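You operate a simulated robot arm through the tools that you are given. There is no shell and no other tool. Be economical: measure what you need, move in short steps, check, and stop when the job is done.

You are at the controls of a simulated robot arm. One attempt, no reset.

JOB
Take the weight card marked "0.450 KG" from the middle of bench 2 and put it on top of the short rods.
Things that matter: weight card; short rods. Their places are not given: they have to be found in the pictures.

The check looks at the end state, three seconds after you hand in, the way a careful person would. Anything else that was tipped, shoved, dropped, spilled or broken makes it a failure.

ROBOT AND FRAMES
A 6-joint arm with a two-finger parallel gripper, fixed in place. Base frame: the origin is at the foot of the arm, x ahead of it, y to its left, z up; the work surface is at about z = 0. Readings come in mm, rad, newtons and seconds.
With the tool pointing down near the work surface it reaches from about 160 to 420 mm from the base axis. Its first joint turns from -1.152 to 1.152 rad. Payload 1.57 kg.
The TCP is the grasp point between the finger pads, 30 mm short of the fingertips. In the tool frame z runs along the fingers and y along their closing line. The gripper opens to 80 mm. The fingers are 17 mm wide and 12 mm thick; the gripper's body (40 by 82 mm) begins 80 mm behind the TCP.
Orientation is that of the tool frame in the base frame, as a unit quaternion [w, x, y, z]. With the fingers straight down and closing along the base's y, the tool's x points along the base's -x, its y along +y and its z along -z.

CONTROLS
- The arm moves only by the tool nudge_tool. Its argument "commands" is a list of rows, each a list of 3 entries, a list of its own where there are three numbers: the closure, from 0 (fully open) to 1 (shut), then the shift along the tool's x, y, z in cm, then the turn, a rotation vector about the tool's x, y, z in degrees. In form: [[jaw, [tx, ty, tz], [wx, wy, wz]], ...]. A call has 1 to 10 rows; each row shifts and turns the commanded pose from where the row before left it, along the tool's axes as they then stand. Rows are played at 5 a second. More than 50 mm and 0.15 rad between two rows, or a gripper value outside its range, and nothing of the call is played. Where a pose cannot be reached the arm comes as near as it can. A force on the tool above 40 N (or 10 N above the force at the start of the call, whichever is more), or a blocked arm, ends the call early, and 0.2 s more pass. The fingers move at their own pace (about 153 mm/s each) and stop on an object; they squeeze with about 40 N. The grip force told is the motor's: it shows also when the fingers shut on nothing. Time passes only in rows, and 0.2 s behind the last, so rows that do not move let the fingers close. The reply holds the time, the measured pose of the TCP, the force on the tool along the base axes, the opening and the grip force, in the units named above and with some noise.
- Cameras (640 x 400 px; columns grow to the right, rows downward): "scene" is fixed at [57.1, -333.9, 427.3]; the picture's right is [0.77, -0.64, 0.00], its down [-0.35, -0.43, -0.83] and it looks along [0.53, 0.64, -0.55] (base axes); focal length 214 px, centre (320, 200). "wrist" rides on the gripper at [72, -6, -122] in the tool frame; the picture's right is [0.09, 1.00, 0.00], its down [-0.84, 0.08, -0.54] and it looks along [-0.54, 0.05, 0.84] (tool axes); focal length 238 px, centre (320, 200).
- camera(camera): a new picture of that camera. The clock stands still meanwhile.
- point_at(camera, pixels): for up to 12 pixels [column, row] of the newest picture of that camera ("zoom" is the newest enlarged one), the place [x, y, z] in the base frame of the surface seen there, good to about 2 mm. The clock stands still meanwhile.
- close_up(camera, box): a new picture of the part [left, top, right, bottom] of that camera's present view, enlarged. The clock stands still meanwhile.
- close_job(): hands the job in; it is judged then, once.

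Work in short steps. Measure before you move; look again where a grasp or a placing could have gone wrong, and mend it. You have 60 turns and 26 pictures in all, those below and enlarged ones among them. Open the gripper and draw the arm clear of the work before you hand the job in, unless the task says otherwise; then end with one line.

The tools are called by a JSON object that holds its "api" and its "payload". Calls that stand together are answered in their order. nudge_tool: Moves the arm, as the interface text tells. Its arguments: {"type":"object","properties":{"commands":{"type":"array","items":{"type":"array"}}},"required":["commands"]} The other tools are called the same way: camera (camera) takes a picture; point_at (camera, pixels) gives the place of the surface under pixels of a picture; close_up (camera, box) takes an enlarged picture of a part of a camera's view; close_job () hands the job in.

At the start:

```text
time_s: 0.0
eef_pos: [228.9, 9.1, 280.7]
orientation: [0.0, -0.002, 1.0, 0.001]
wrist_force: [0.7, 0.3, -0.5]
opening: 80.2
finger_force: 0.0
```

scene: 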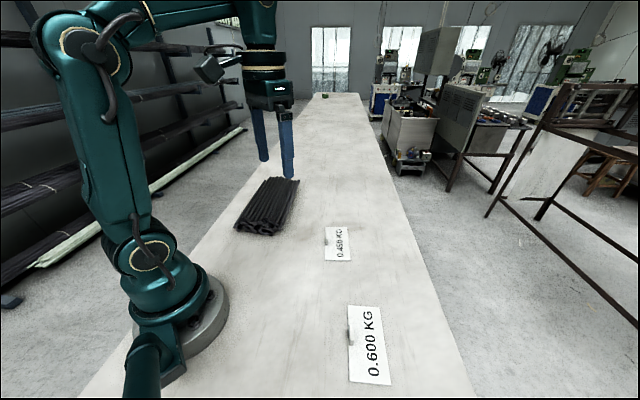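
wrist: 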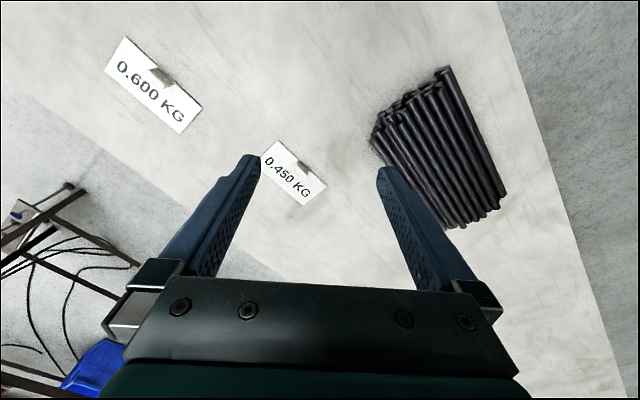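

The wrist picture shows the 0.450 card near (294,173) with a small tab at (305,167), and the rods near (440,150). I take close-ups to measure.

{"api": "close_up", "payload": {"camera": "wrist", "box": [240, 120, 350, 220]}}

{"api": "close_up", "payload": {"camera": "scene", "box": [220, 160, 380, 280]}}

{"api": "point_at", "payload": {"camera": "wrist", "pixels": [[278, 143], [325, 186], [304, 204], [262, 154], [304, 166], [294, 174], [445, 68], [372, 135], [505, 195], [450, 226], [440, 150], [420, 130]]}}

```text
4.00 times, centred on (295, 170) of wrist
```

zoom: 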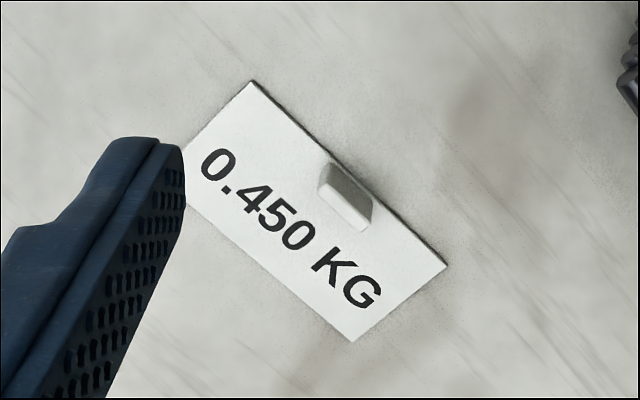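

```text
3.33 times, centred on (300, 220) of scene
```

zoom: 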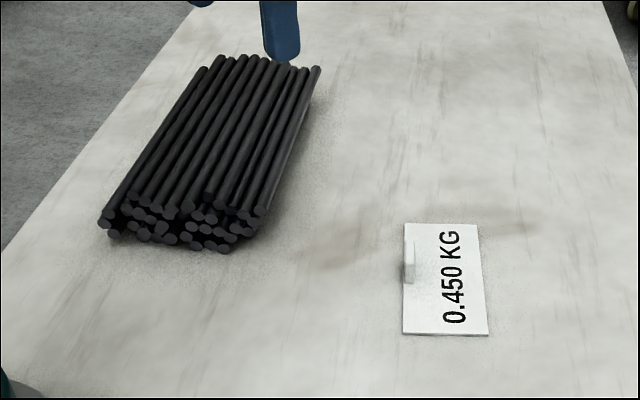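

```text
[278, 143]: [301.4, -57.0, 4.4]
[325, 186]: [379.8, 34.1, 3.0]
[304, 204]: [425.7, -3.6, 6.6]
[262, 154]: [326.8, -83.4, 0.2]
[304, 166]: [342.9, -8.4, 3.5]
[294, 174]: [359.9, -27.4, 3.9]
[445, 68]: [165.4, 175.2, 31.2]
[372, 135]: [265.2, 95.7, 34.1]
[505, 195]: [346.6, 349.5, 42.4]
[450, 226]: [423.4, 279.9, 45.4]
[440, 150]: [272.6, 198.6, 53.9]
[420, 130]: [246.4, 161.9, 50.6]
```

The card lies flat with a raised tab at its edge. I measure the tab and corners in the enlarged scene picture.

{"api": "point_at", "payload": {"camera": "zoom", "pixels": [[406, 225], [477, 227], [486, 332], [405, 331], [409, 240], [409, 260], [409, 280], [417, 285], [411, 246], [405, 285]]}}

{"api": "point_at", "payload": {"camera": "zoom", "pixels": [[105, 212], [200, 70], [262, 208], [318, 70], [215, 130], [170, 160], [250, 150], [230, 100], [190, 185], [275, 100], [290, 110], [160, 140]]}}

{"api": "close_up", "payload": {"camera": "scene", "box": [315, 220, 363, 265]}}

```text
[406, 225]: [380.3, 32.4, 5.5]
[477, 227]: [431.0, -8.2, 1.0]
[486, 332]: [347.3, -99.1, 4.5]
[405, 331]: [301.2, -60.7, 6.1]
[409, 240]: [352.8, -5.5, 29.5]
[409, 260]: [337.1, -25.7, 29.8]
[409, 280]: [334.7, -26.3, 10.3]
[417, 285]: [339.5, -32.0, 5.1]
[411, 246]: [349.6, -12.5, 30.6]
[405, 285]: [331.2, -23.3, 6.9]
```

```text
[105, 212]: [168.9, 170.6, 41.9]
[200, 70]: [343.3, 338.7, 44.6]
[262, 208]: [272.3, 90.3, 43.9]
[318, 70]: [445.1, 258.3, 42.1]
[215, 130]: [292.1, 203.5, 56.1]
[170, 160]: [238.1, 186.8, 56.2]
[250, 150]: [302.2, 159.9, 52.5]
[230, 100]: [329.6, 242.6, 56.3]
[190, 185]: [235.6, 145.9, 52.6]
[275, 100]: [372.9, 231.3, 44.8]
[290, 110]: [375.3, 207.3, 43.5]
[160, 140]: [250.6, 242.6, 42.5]
```

```text
8.89 times, centred on (339, 242) of scene
```

zoom: 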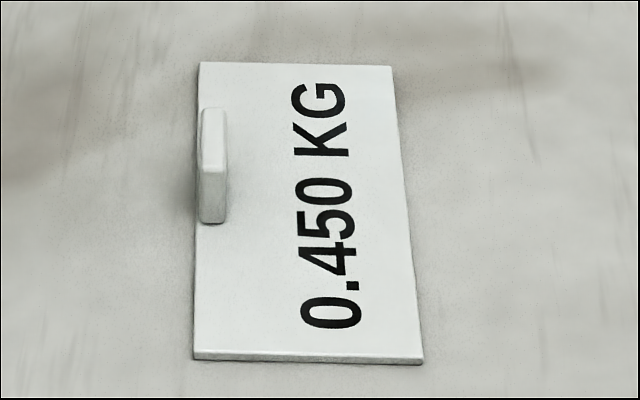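

The tab stands about 25 mm high on the card. I measure its top and faces.

{"api": "point_at", "payload": {"camera": "zoom", "pixels": [[206, 115], [220, 115], [206, 163], [222, 165], [213, 140], [213, 190], [226, 200], [205, 218], [221, 218], [197, 66], [197, 348], [300, 200]]}}

```text
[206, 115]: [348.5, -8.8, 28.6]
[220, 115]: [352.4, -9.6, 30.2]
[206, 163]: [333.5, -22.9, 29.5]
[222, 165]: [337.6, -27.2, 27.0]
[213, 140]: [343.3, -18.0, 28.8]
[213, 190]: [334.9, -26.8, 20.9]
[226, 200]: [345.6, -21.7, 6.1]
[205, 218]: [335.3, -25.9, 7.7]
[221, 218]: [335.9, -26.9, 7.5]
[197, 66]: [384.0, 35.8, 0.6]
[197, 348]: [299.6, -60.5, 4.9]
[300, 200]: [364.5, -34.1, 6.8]
```

The tab centre is about (344, -17), top z 29, long axis about 49.6°. I move above it and turn the tool so the fingers close across the tab's thickness.

{"api": "nudge_tool", "payload": {"commands": [[0, [-2.88, -0.65, 2.5], [0, 0, 0]], [0, [-2.88, -0.65, 2.5], [0, 0, 0]], [0, [-2.88, -0.65, 2.5], [0, 0, 0]], [0, [-2.87, -0.66, 2.5], [0, 0, 0]], [0, [0, 0, 0], [0, 0, -8.27]], [0, [0, 0, 0], [0, 0, -8.27]], [0, [0, 0, 0], [0, 0, -8.27]], [0, [0, 0, 0], [0, 0, -8.27]], [0, [0, 0, 0], [0, 0, -8.27]], [0, [0, 0, 0], [0, 0, -8.25]]]}}

{"api": "camera", "payload": {"camera": "wrist"}}

```text
time_s: 2.2
eef_pos: [344.8, -16.8, 180.1]
orientation: [0.0, -0.42, 0.907, 0.0]
wrist_force: [0.0, 0.3, 0.8]
opening: 80.1
finger_force: 0.1
```

```text
20 pictures are left
```

wrist: 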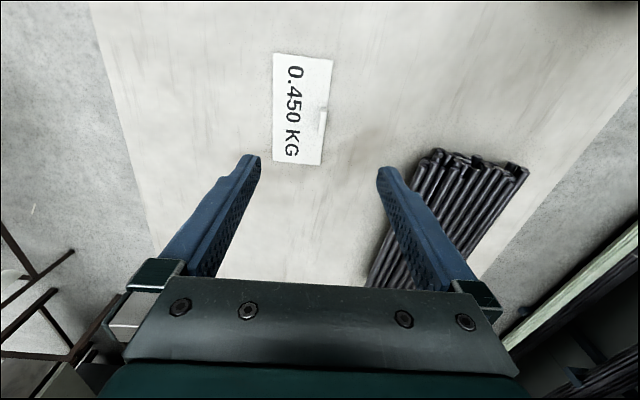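

The card now runs straight in the picture, tab at about (322,122). I measure it from here.

{"api": "close_up", "payload": {"camera": "wrist", "box": [260, 45, 350, 175]}}

{"api": "point_at", "payload": {"camera": "wrist", "pixels": [[275, 54], [332, 58], [321, 164], [274, 160], [323, 113], [321, 131], [325, 113], [321, 122], [324, 122], [319, 122], [326, 122]]}}

```text
3.08 times, centred on (305, 110) of wrist
```

zoom: 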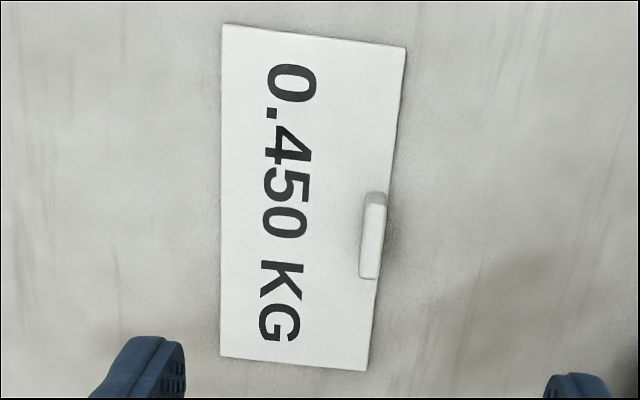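

```text
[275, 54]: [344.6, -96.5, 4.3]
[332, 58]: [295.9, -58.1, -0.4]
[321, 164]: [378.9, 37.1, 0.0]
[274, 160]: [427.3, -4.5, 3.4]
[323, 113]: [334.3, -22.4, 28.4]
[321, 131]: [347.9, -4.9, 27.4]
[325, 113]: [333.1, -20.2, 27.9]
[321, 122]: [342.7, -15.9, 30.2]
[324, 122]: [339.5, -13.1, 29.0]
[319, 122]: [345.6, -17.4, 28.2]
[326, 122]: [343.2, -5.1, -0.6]
```

The tab centre sits about 3 mm along tool +y from the TCP. I correct this and go down to z ≈ 41, then look.

{"api": "nudge_tool", "payload": {"commands": [[0.3, [0.08, 0.3, 2.5], [0, 0, 0]], [0.4, [0, 0, 3.0], [0, 0, 0]], [0.4, [0, 0, 3.0], [0, 0, 0]], [0.4, [0, 0, 2.5], [0, 0, 0]], [0.4, [0, 0, 1.5], [0, 0, 0]], [0.4, [0, 0, 1.0], [0, 0, 0]], [0.4, [0, 0, 0.4], [0, 0, 0]], [0.4, [0, 0, 0], [0, 0, 0]]]}}

{"api": "camera", "payload": {"camera": "wrist"}}

{"api": "close_up", "payload": {"camera": "scene", "box": [290, 190, 390, 270]}}

```text
time_s: 4.0
eef_pos: [340.8, -15.3, 40.9]
orientation: [0.0, -0.42, 0.907, 0.0]
wrist_force: [0.3, -0.3, 0.4]
opening: 48.1
finger_force: 0.0
```

```text
18 pictures are left
```

wrist: 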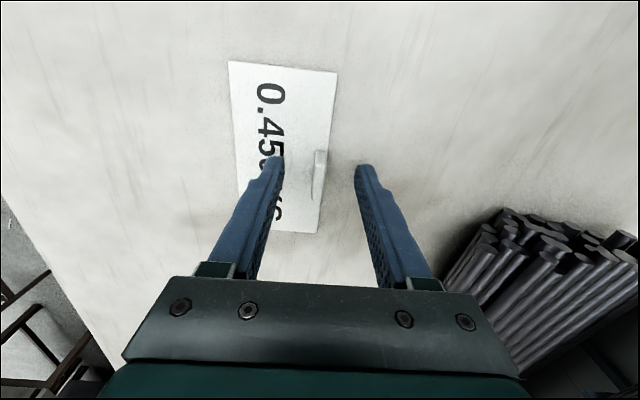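

```text
5.00 times, centred on (340, 230) of scene
```

zoom: 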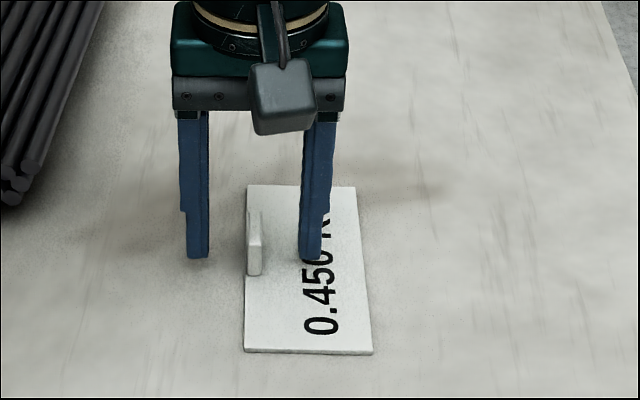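

The tab at (318,170) is between the fingertips. I check its position once more.

{"api": "point_at", "payload": {"camera": "wrist", "pixels": [[321, 153], [319, 165], [317, 180], [314, 195], [326, 155], [321, 180]]}}

{"api": "point_at", "payload": {"camera": "zoom", "pixels": [[253, 214], [254, 225], [254, 236], [254, 255]]}}

```text
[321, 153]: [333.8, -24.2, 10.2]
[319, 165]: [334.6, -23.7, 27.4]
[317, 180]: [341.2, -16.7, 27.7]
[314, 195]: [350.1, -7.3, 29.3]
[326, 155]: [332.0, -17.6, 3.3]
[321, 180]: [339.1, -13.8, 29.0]
```

```text
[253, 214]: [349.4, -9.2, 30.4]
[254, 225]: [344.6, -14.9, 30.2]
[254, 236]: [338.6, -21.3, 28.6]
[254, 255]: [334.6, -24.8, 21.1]
```

It is well centred. I go down 2 mm and close.

{"api": "nudge_tool", "payload": {"commands": [[0.4, [0, 0, 0.2], [0, 0, 0]], [0.7, [0, 0, 0], [0, 0, 0]], [1, [0, 0, 0], [0, 0, 0]], [1, [0, 0, 0], [0, 0, 0]], [1, [0, 0, 0], [0, 0, 0]]]}}

```text
time_s: 5.2
eef_pos: [340.0, -15.0, 39.4]
orientation: [0.0, -0.42, 0.908, 0.0]
wrist_force: [0.0, 0.0, 0.2]
opening: 6.7
finger_force: 26.1
```

The fingers hold the tab at 6.7 mm. I lift gently and check.

{"api": "nudge_tool", "payload": {"commands": [[1, [0, 0, -0.5], [0, 0, 0]], [1, [0, 0, -1.0], [0, 0, 0]], [1, [0, 0, -1.5], [0, 0, 0]], [1, [0, 0, -2.5], [0, 0, 0]], [1, [0, 0, -2.5], [0, 0, 0]], [1, [0, 0, -2.5], [0, 0, 0]], [1, [0, 0, -2.0], [0, 0, 0]], [1, [0, 0, 0], [0, 0, 0]]]}}

{"api": "camera", "payload": {"camera": "scene"}}

{"api": "camera", "payload": {"camera": "wrist"}}

```text
time_s: 7.0
eef_pos: [340.2, -16.2, 164.6]
orientation: [0.0, -0.42, 0.907, 0.0]
wrist_force: [-1.2, 0.6, -0.6]
opening: 6.8
finger_force: 26.0
```

```text
16 pictures are left
```

scene: 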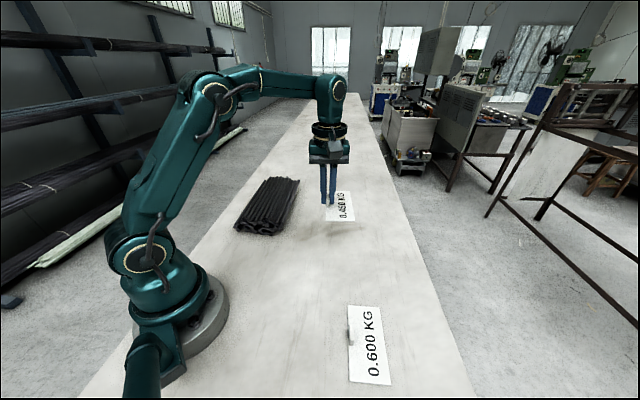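

```text
15 pictures are left
```

wrist: 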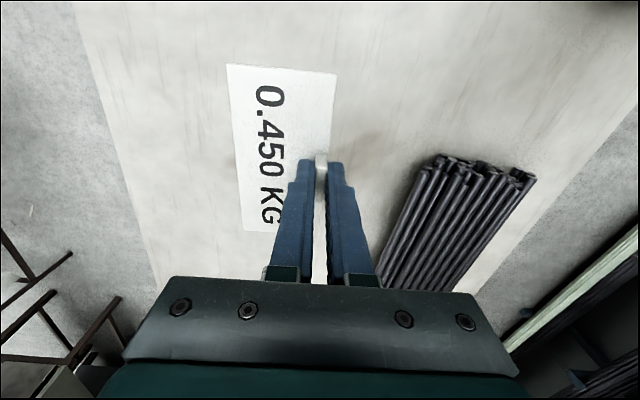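

The card is held and looks level. I check its tilt and take a close look at the rods' top profile.

{"api": "point_at", "payload": {"camera": "wrist", "pixels": [[231, 68], [332, 77], [245, 225], [290, 130], [235, 130], [325, 130]]}}

{"api": "close_up", "payload": {"camera": "scene", "box": [228, 170, 308, 240]}}

{"api": "point_at", "payload": {"camera": "scene", "pixels": [[250, 202], [254, 202], [258, 202], [262, 202], [266, 202], [270, 202], [274, 202], [278, 202], [282, 202], [286, 202], [290, 202]]}}

```text
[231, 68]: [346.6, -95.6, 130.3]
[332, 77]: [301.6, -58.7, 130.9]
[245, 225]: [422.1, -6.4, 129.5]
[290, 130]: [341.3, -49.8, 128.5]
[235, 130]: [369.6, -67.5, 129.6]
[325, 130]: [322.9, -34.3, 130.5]
```

```text
5.71 times, centred on (268, 205) of scene
```

zoom: 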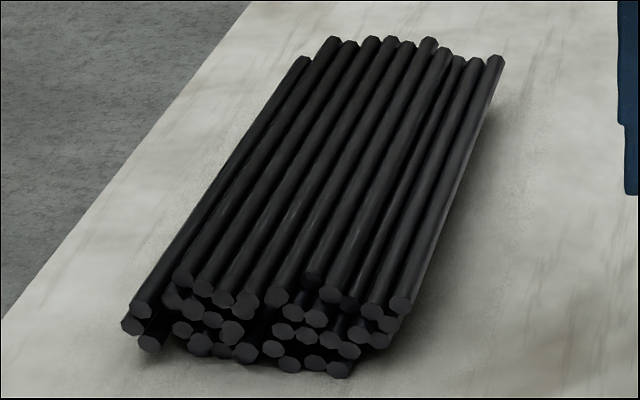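

```text
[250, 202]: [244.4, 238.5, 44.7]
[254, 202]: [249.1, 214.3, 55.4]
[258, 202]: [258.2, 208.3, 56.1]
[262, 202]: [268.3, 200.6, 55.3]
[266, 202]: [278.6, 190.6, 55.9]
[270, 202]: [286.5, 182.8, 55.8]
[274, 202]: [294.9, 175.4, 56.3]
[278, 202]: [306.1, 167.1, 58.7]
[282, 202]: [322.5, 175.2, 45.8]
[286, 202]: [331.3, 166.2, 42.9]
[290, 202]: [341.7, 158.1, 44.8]
```

The card is level within 2 mm, held at z ≈ 130. The rods' plateau (z ≈ 56) has its centre near (294, 208), so the TCP must go to about (274, 226), turned 5.8°. I move across at this height.

{"api": "nudge_tool", "payload": {"commands": [[1, [-0.8, 1.15, 0], [0, 0, 0]], [1, [-1.67, 2.44, 0], [0, 0, 0]], [1, [-1.67, 2.44, 0], [0, 0, 0]], [1, [-1.67, 2.44, 0], [0, 0, 0]], [1, [-1.67, 2.44, 0], [0, 0, 0]], [1, [-1.67, 2.44, 0], [0, 0, 0]], [1, [-1.67, 2.44, 0], [0, 0, 0]], [1, [-1.67, 2.44, 0], [0, 0, 0]], [1, [-1.68, 2.46, 0], [0, 0, 0]], [1, [0, 0, 0], [0, 0, 5.8]]]}}

{"api": "camera", "payload": {"camera": "scene"}}

{"api": "camera", "payload": {"camera": "wrist"}}

```text
time_s: 9.2
eef_pos: [275.9, 227.1, 163.8]
orientation: [0.0, -0.373, 0.928, -0.001]
wrist_force: [0.0, -0.1, 0.7]
opening: 6.6
finger_force: 26.5
```

```text
13 pictures are left
```

scene: 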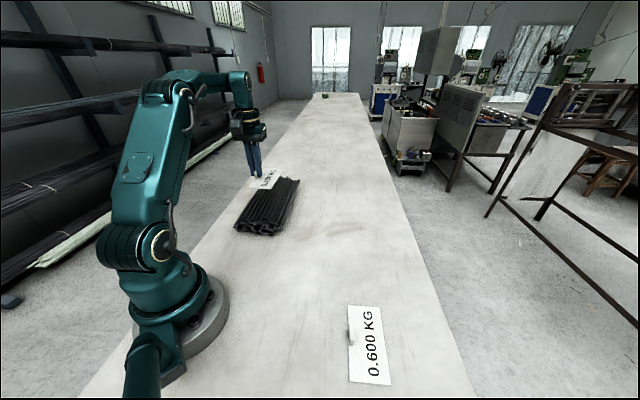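

```text
12 pictures are left
```

wrist: 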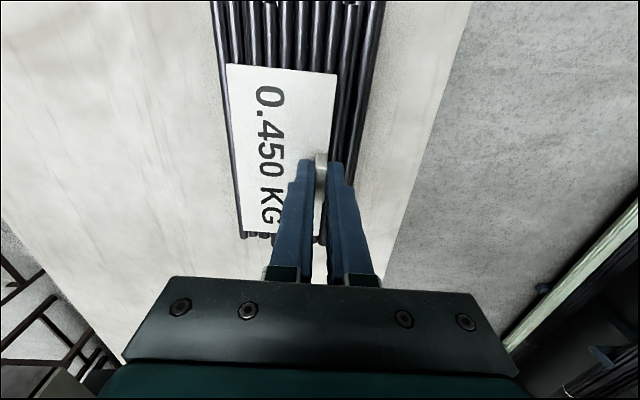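

The card is aligned with the rods. I measure card corners and rods here before lowering.

{"api": "point_at", "payload": {"camera": "wrist", "pixels": [[229, 68], [333, 77], [246, 226], [240, 40], [255, 40], [270, 40], [285, 40], [300, 40], [316, 40], [331, 40], [346, 40], [360, 40]]}}

```text
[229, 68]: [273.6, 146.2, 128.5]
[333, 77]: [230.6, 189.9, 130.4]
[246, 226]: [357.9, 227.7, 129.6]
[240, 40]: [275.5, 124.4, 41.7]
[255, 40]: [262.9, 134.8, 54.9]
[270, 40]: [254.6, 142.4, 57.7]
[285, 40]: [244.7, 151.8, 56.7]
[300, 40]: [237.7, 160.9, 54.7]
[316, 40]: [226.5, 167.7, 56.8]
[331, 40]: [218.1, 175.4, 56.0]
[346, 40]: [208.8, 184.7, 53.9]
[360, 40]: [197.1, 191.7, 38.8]
```

The card covers the centre of the plateau (across 29–92 of 17–98). Contact is expected at TCP z ≈ 96; I lower to about 100.

{"api": "nudge_tool", "payload": {"commands": [[1, [0, 0, 1.5], [0, 0, 0]], [1, [0, 0, 2.0], [0, 0, 0]], [1, [0, 0, 1.5], [0, 0, 0]], [1, [0, 0, 0.8], [0, 0, 0]], [1, [0, 0, 0.4], [0, 0, 0]], [1, [0, 0, 0], [0, 0, 0]]]}}

{"api": "close_up", "payload": {"camera": "scene", "box": [225, 150, 315, 240]}}

```text
time_s: 10.6
eef_pos: [275.9, 226.2, 102.0]
orientation: [0.0, -0.373, 0.928, 0.0]
wrist_force: [1.0, -0.2, -0.7]
opening: 6.7
finger_force: 25.8
```

```text
4.44 times, centred on (270, 195) of scene
```

zoom: 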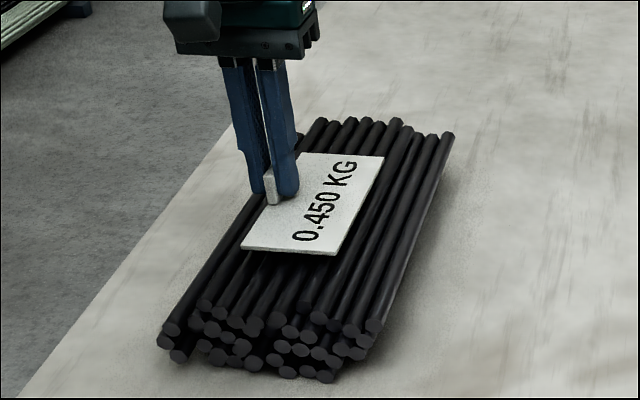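

It hovers a few mm above the rods. I lower in small steps watching the force.

{"api": "nudge_tool", "payload": {"commands": [[1, [0, 0, 0.15], [0, 0, 0]], [1, [0, 0, 0.15], [0, 0, 0]], [1, [0, 0, 0.1], [0, 0, 0]], [1, [0, 0, 0], [0, 0, 0]]]}}

```text
time_s: 11.6
eef_pos: [274.1, 226.6, 99.1]
orientation: [-0.001, -0.374, 0.927, 0.0]
wrist_force: [0.8, 0.8, -0.1]
opening: 6.7
finger_force: 26.5
```

No contact yet; I go on down 2 mm.

{"api": "nudge_tool", "payload": {"commands": [[1, [0, 0, 0.1], [0, 0, 0]], [1, [0, 0, 0.1], [0, 0, 0]], [1, [0, 0, 0], [0, 0, 0]]]}}

```text
time_s: 12.4
eef_pos: [275.4, 225.9, 96.5]
orientation: [0.0, -0.374, 0.928, 0.0]
wrist_force: [0.7, 0.2, -0.4]
opening: 6.6
finger_force: 26.6
```

Still no clear contact force; another 1 mm step or two.

{"api": "nudge_tool", "payload": {"commands": [[1, [0, 0, 0.1], [0, 0, 0]], [1, [0, 0, 0], [0, 0, 0]]]}}

{"api": "close_up", "payload": {"camera": "scene", "box": [245, 175, 305, 225]}}

```text
time_s: 13.0
eef_pos: [276.0, 227.1, 96.1]
orientation: [0.001, -0.374, 0.928, 0.0]
wrist_force: [-4.2, -3.6, 17.7]
opening: 6.9
finger_force: 25.8
```

```text
8.00 times, centred on (275, 200) of scene
```

zoom: 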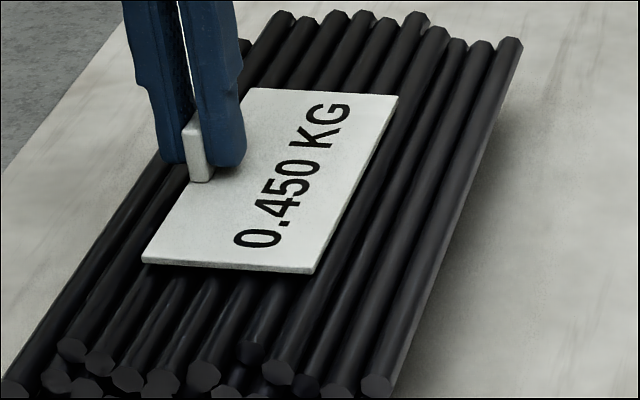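

Contact: 17.7 N up. I ease up by 0.5 mm and then open gently part way.

{"api": "nudge_tool", "payload": {"commands": [[1, [0, 0, -0.05], [0, 0, 0]], [1, [0, 0, 0], [0, 0, 0]], [0.88, [0, 0, 0], [0, 0, 0]], [0.8, [0, 0, 0], [0, 0, 0]], [0.7, [0, 0, 0], [0, 0, 0]], [0.6, [0, 0, 0], [0, 0, 0]], [0.6, [0, 0, 0], [0, 0, 0]]]}}

{"api": "close_up", "payload": {"camera": "scene", "box": [225, 160, 315, 240]}}

```text
time_s: 14.6
eef_pos: [274.7, 226.3, 96.8]
orientation: [0.0, -0.374, 0.927, 0.0]
wrist_force: [-1.2, 0.0, 0.1]
opening: 31.8
finger_force: 0.0
```

```text
5.00 times, centred on (270, 200) of scene
```

zoom: 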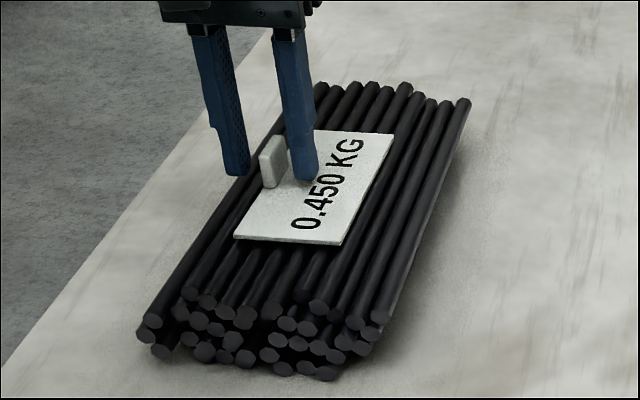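

The card rests on the rods and is released. I draw straight up and look.

{"api": "nudge_tool", "payload": {"commands": [[0.6, [0, 0, -0.5], [0, 0, 0]], [0.6, [0, 0, -1.5], [0, 0, 0]], [0.6, [0, 0, -2.5], [0, 0, 0]], [0.4, [0, 0, -3], [0, 0, 0]], [0.2, [0, 0, -3], [0, 0, 0]], [0, [0, 0, -2], [0, 0, 0]], [0, [0, 0, 0], [0, 0, 0]]]}}

{"api": "camera", "payload": {"camera": "scene"}}

{"api": "camera", "payload": {"camera": "wrist"}}

```text
time_s: 16.2
eef_pos: [276.5, 225.1, 220.2]
orientation: [0.0, -0.373, 0.928, -0.001]
wrist_force: [0.1, -0.4, -1.0]
opening: 79.9
finger_force: 0.0
```

```text
8 pictures are left
```

scene: 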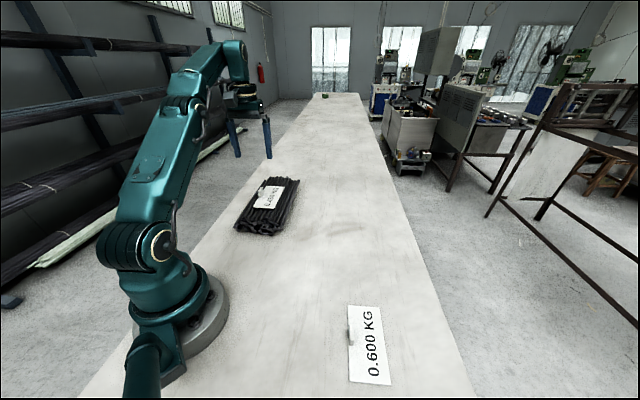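

```text
7 pictures are left
```

wrist: 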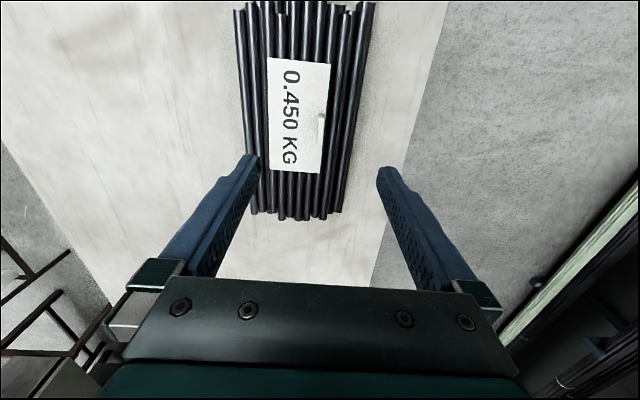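

The card lies flat on the middle of the rods at (300,115), the rods are undisturbed, and the arm is clear with the gripper open. I hand in.

{"api": "close_job", "payload": {}}

```text
The job is handed in.
```

The "0.450 KG" weight card is lying flat on top of the short rods. In the last pictures nothing else had moved, and I handed in with the gripper open and the arm clear.
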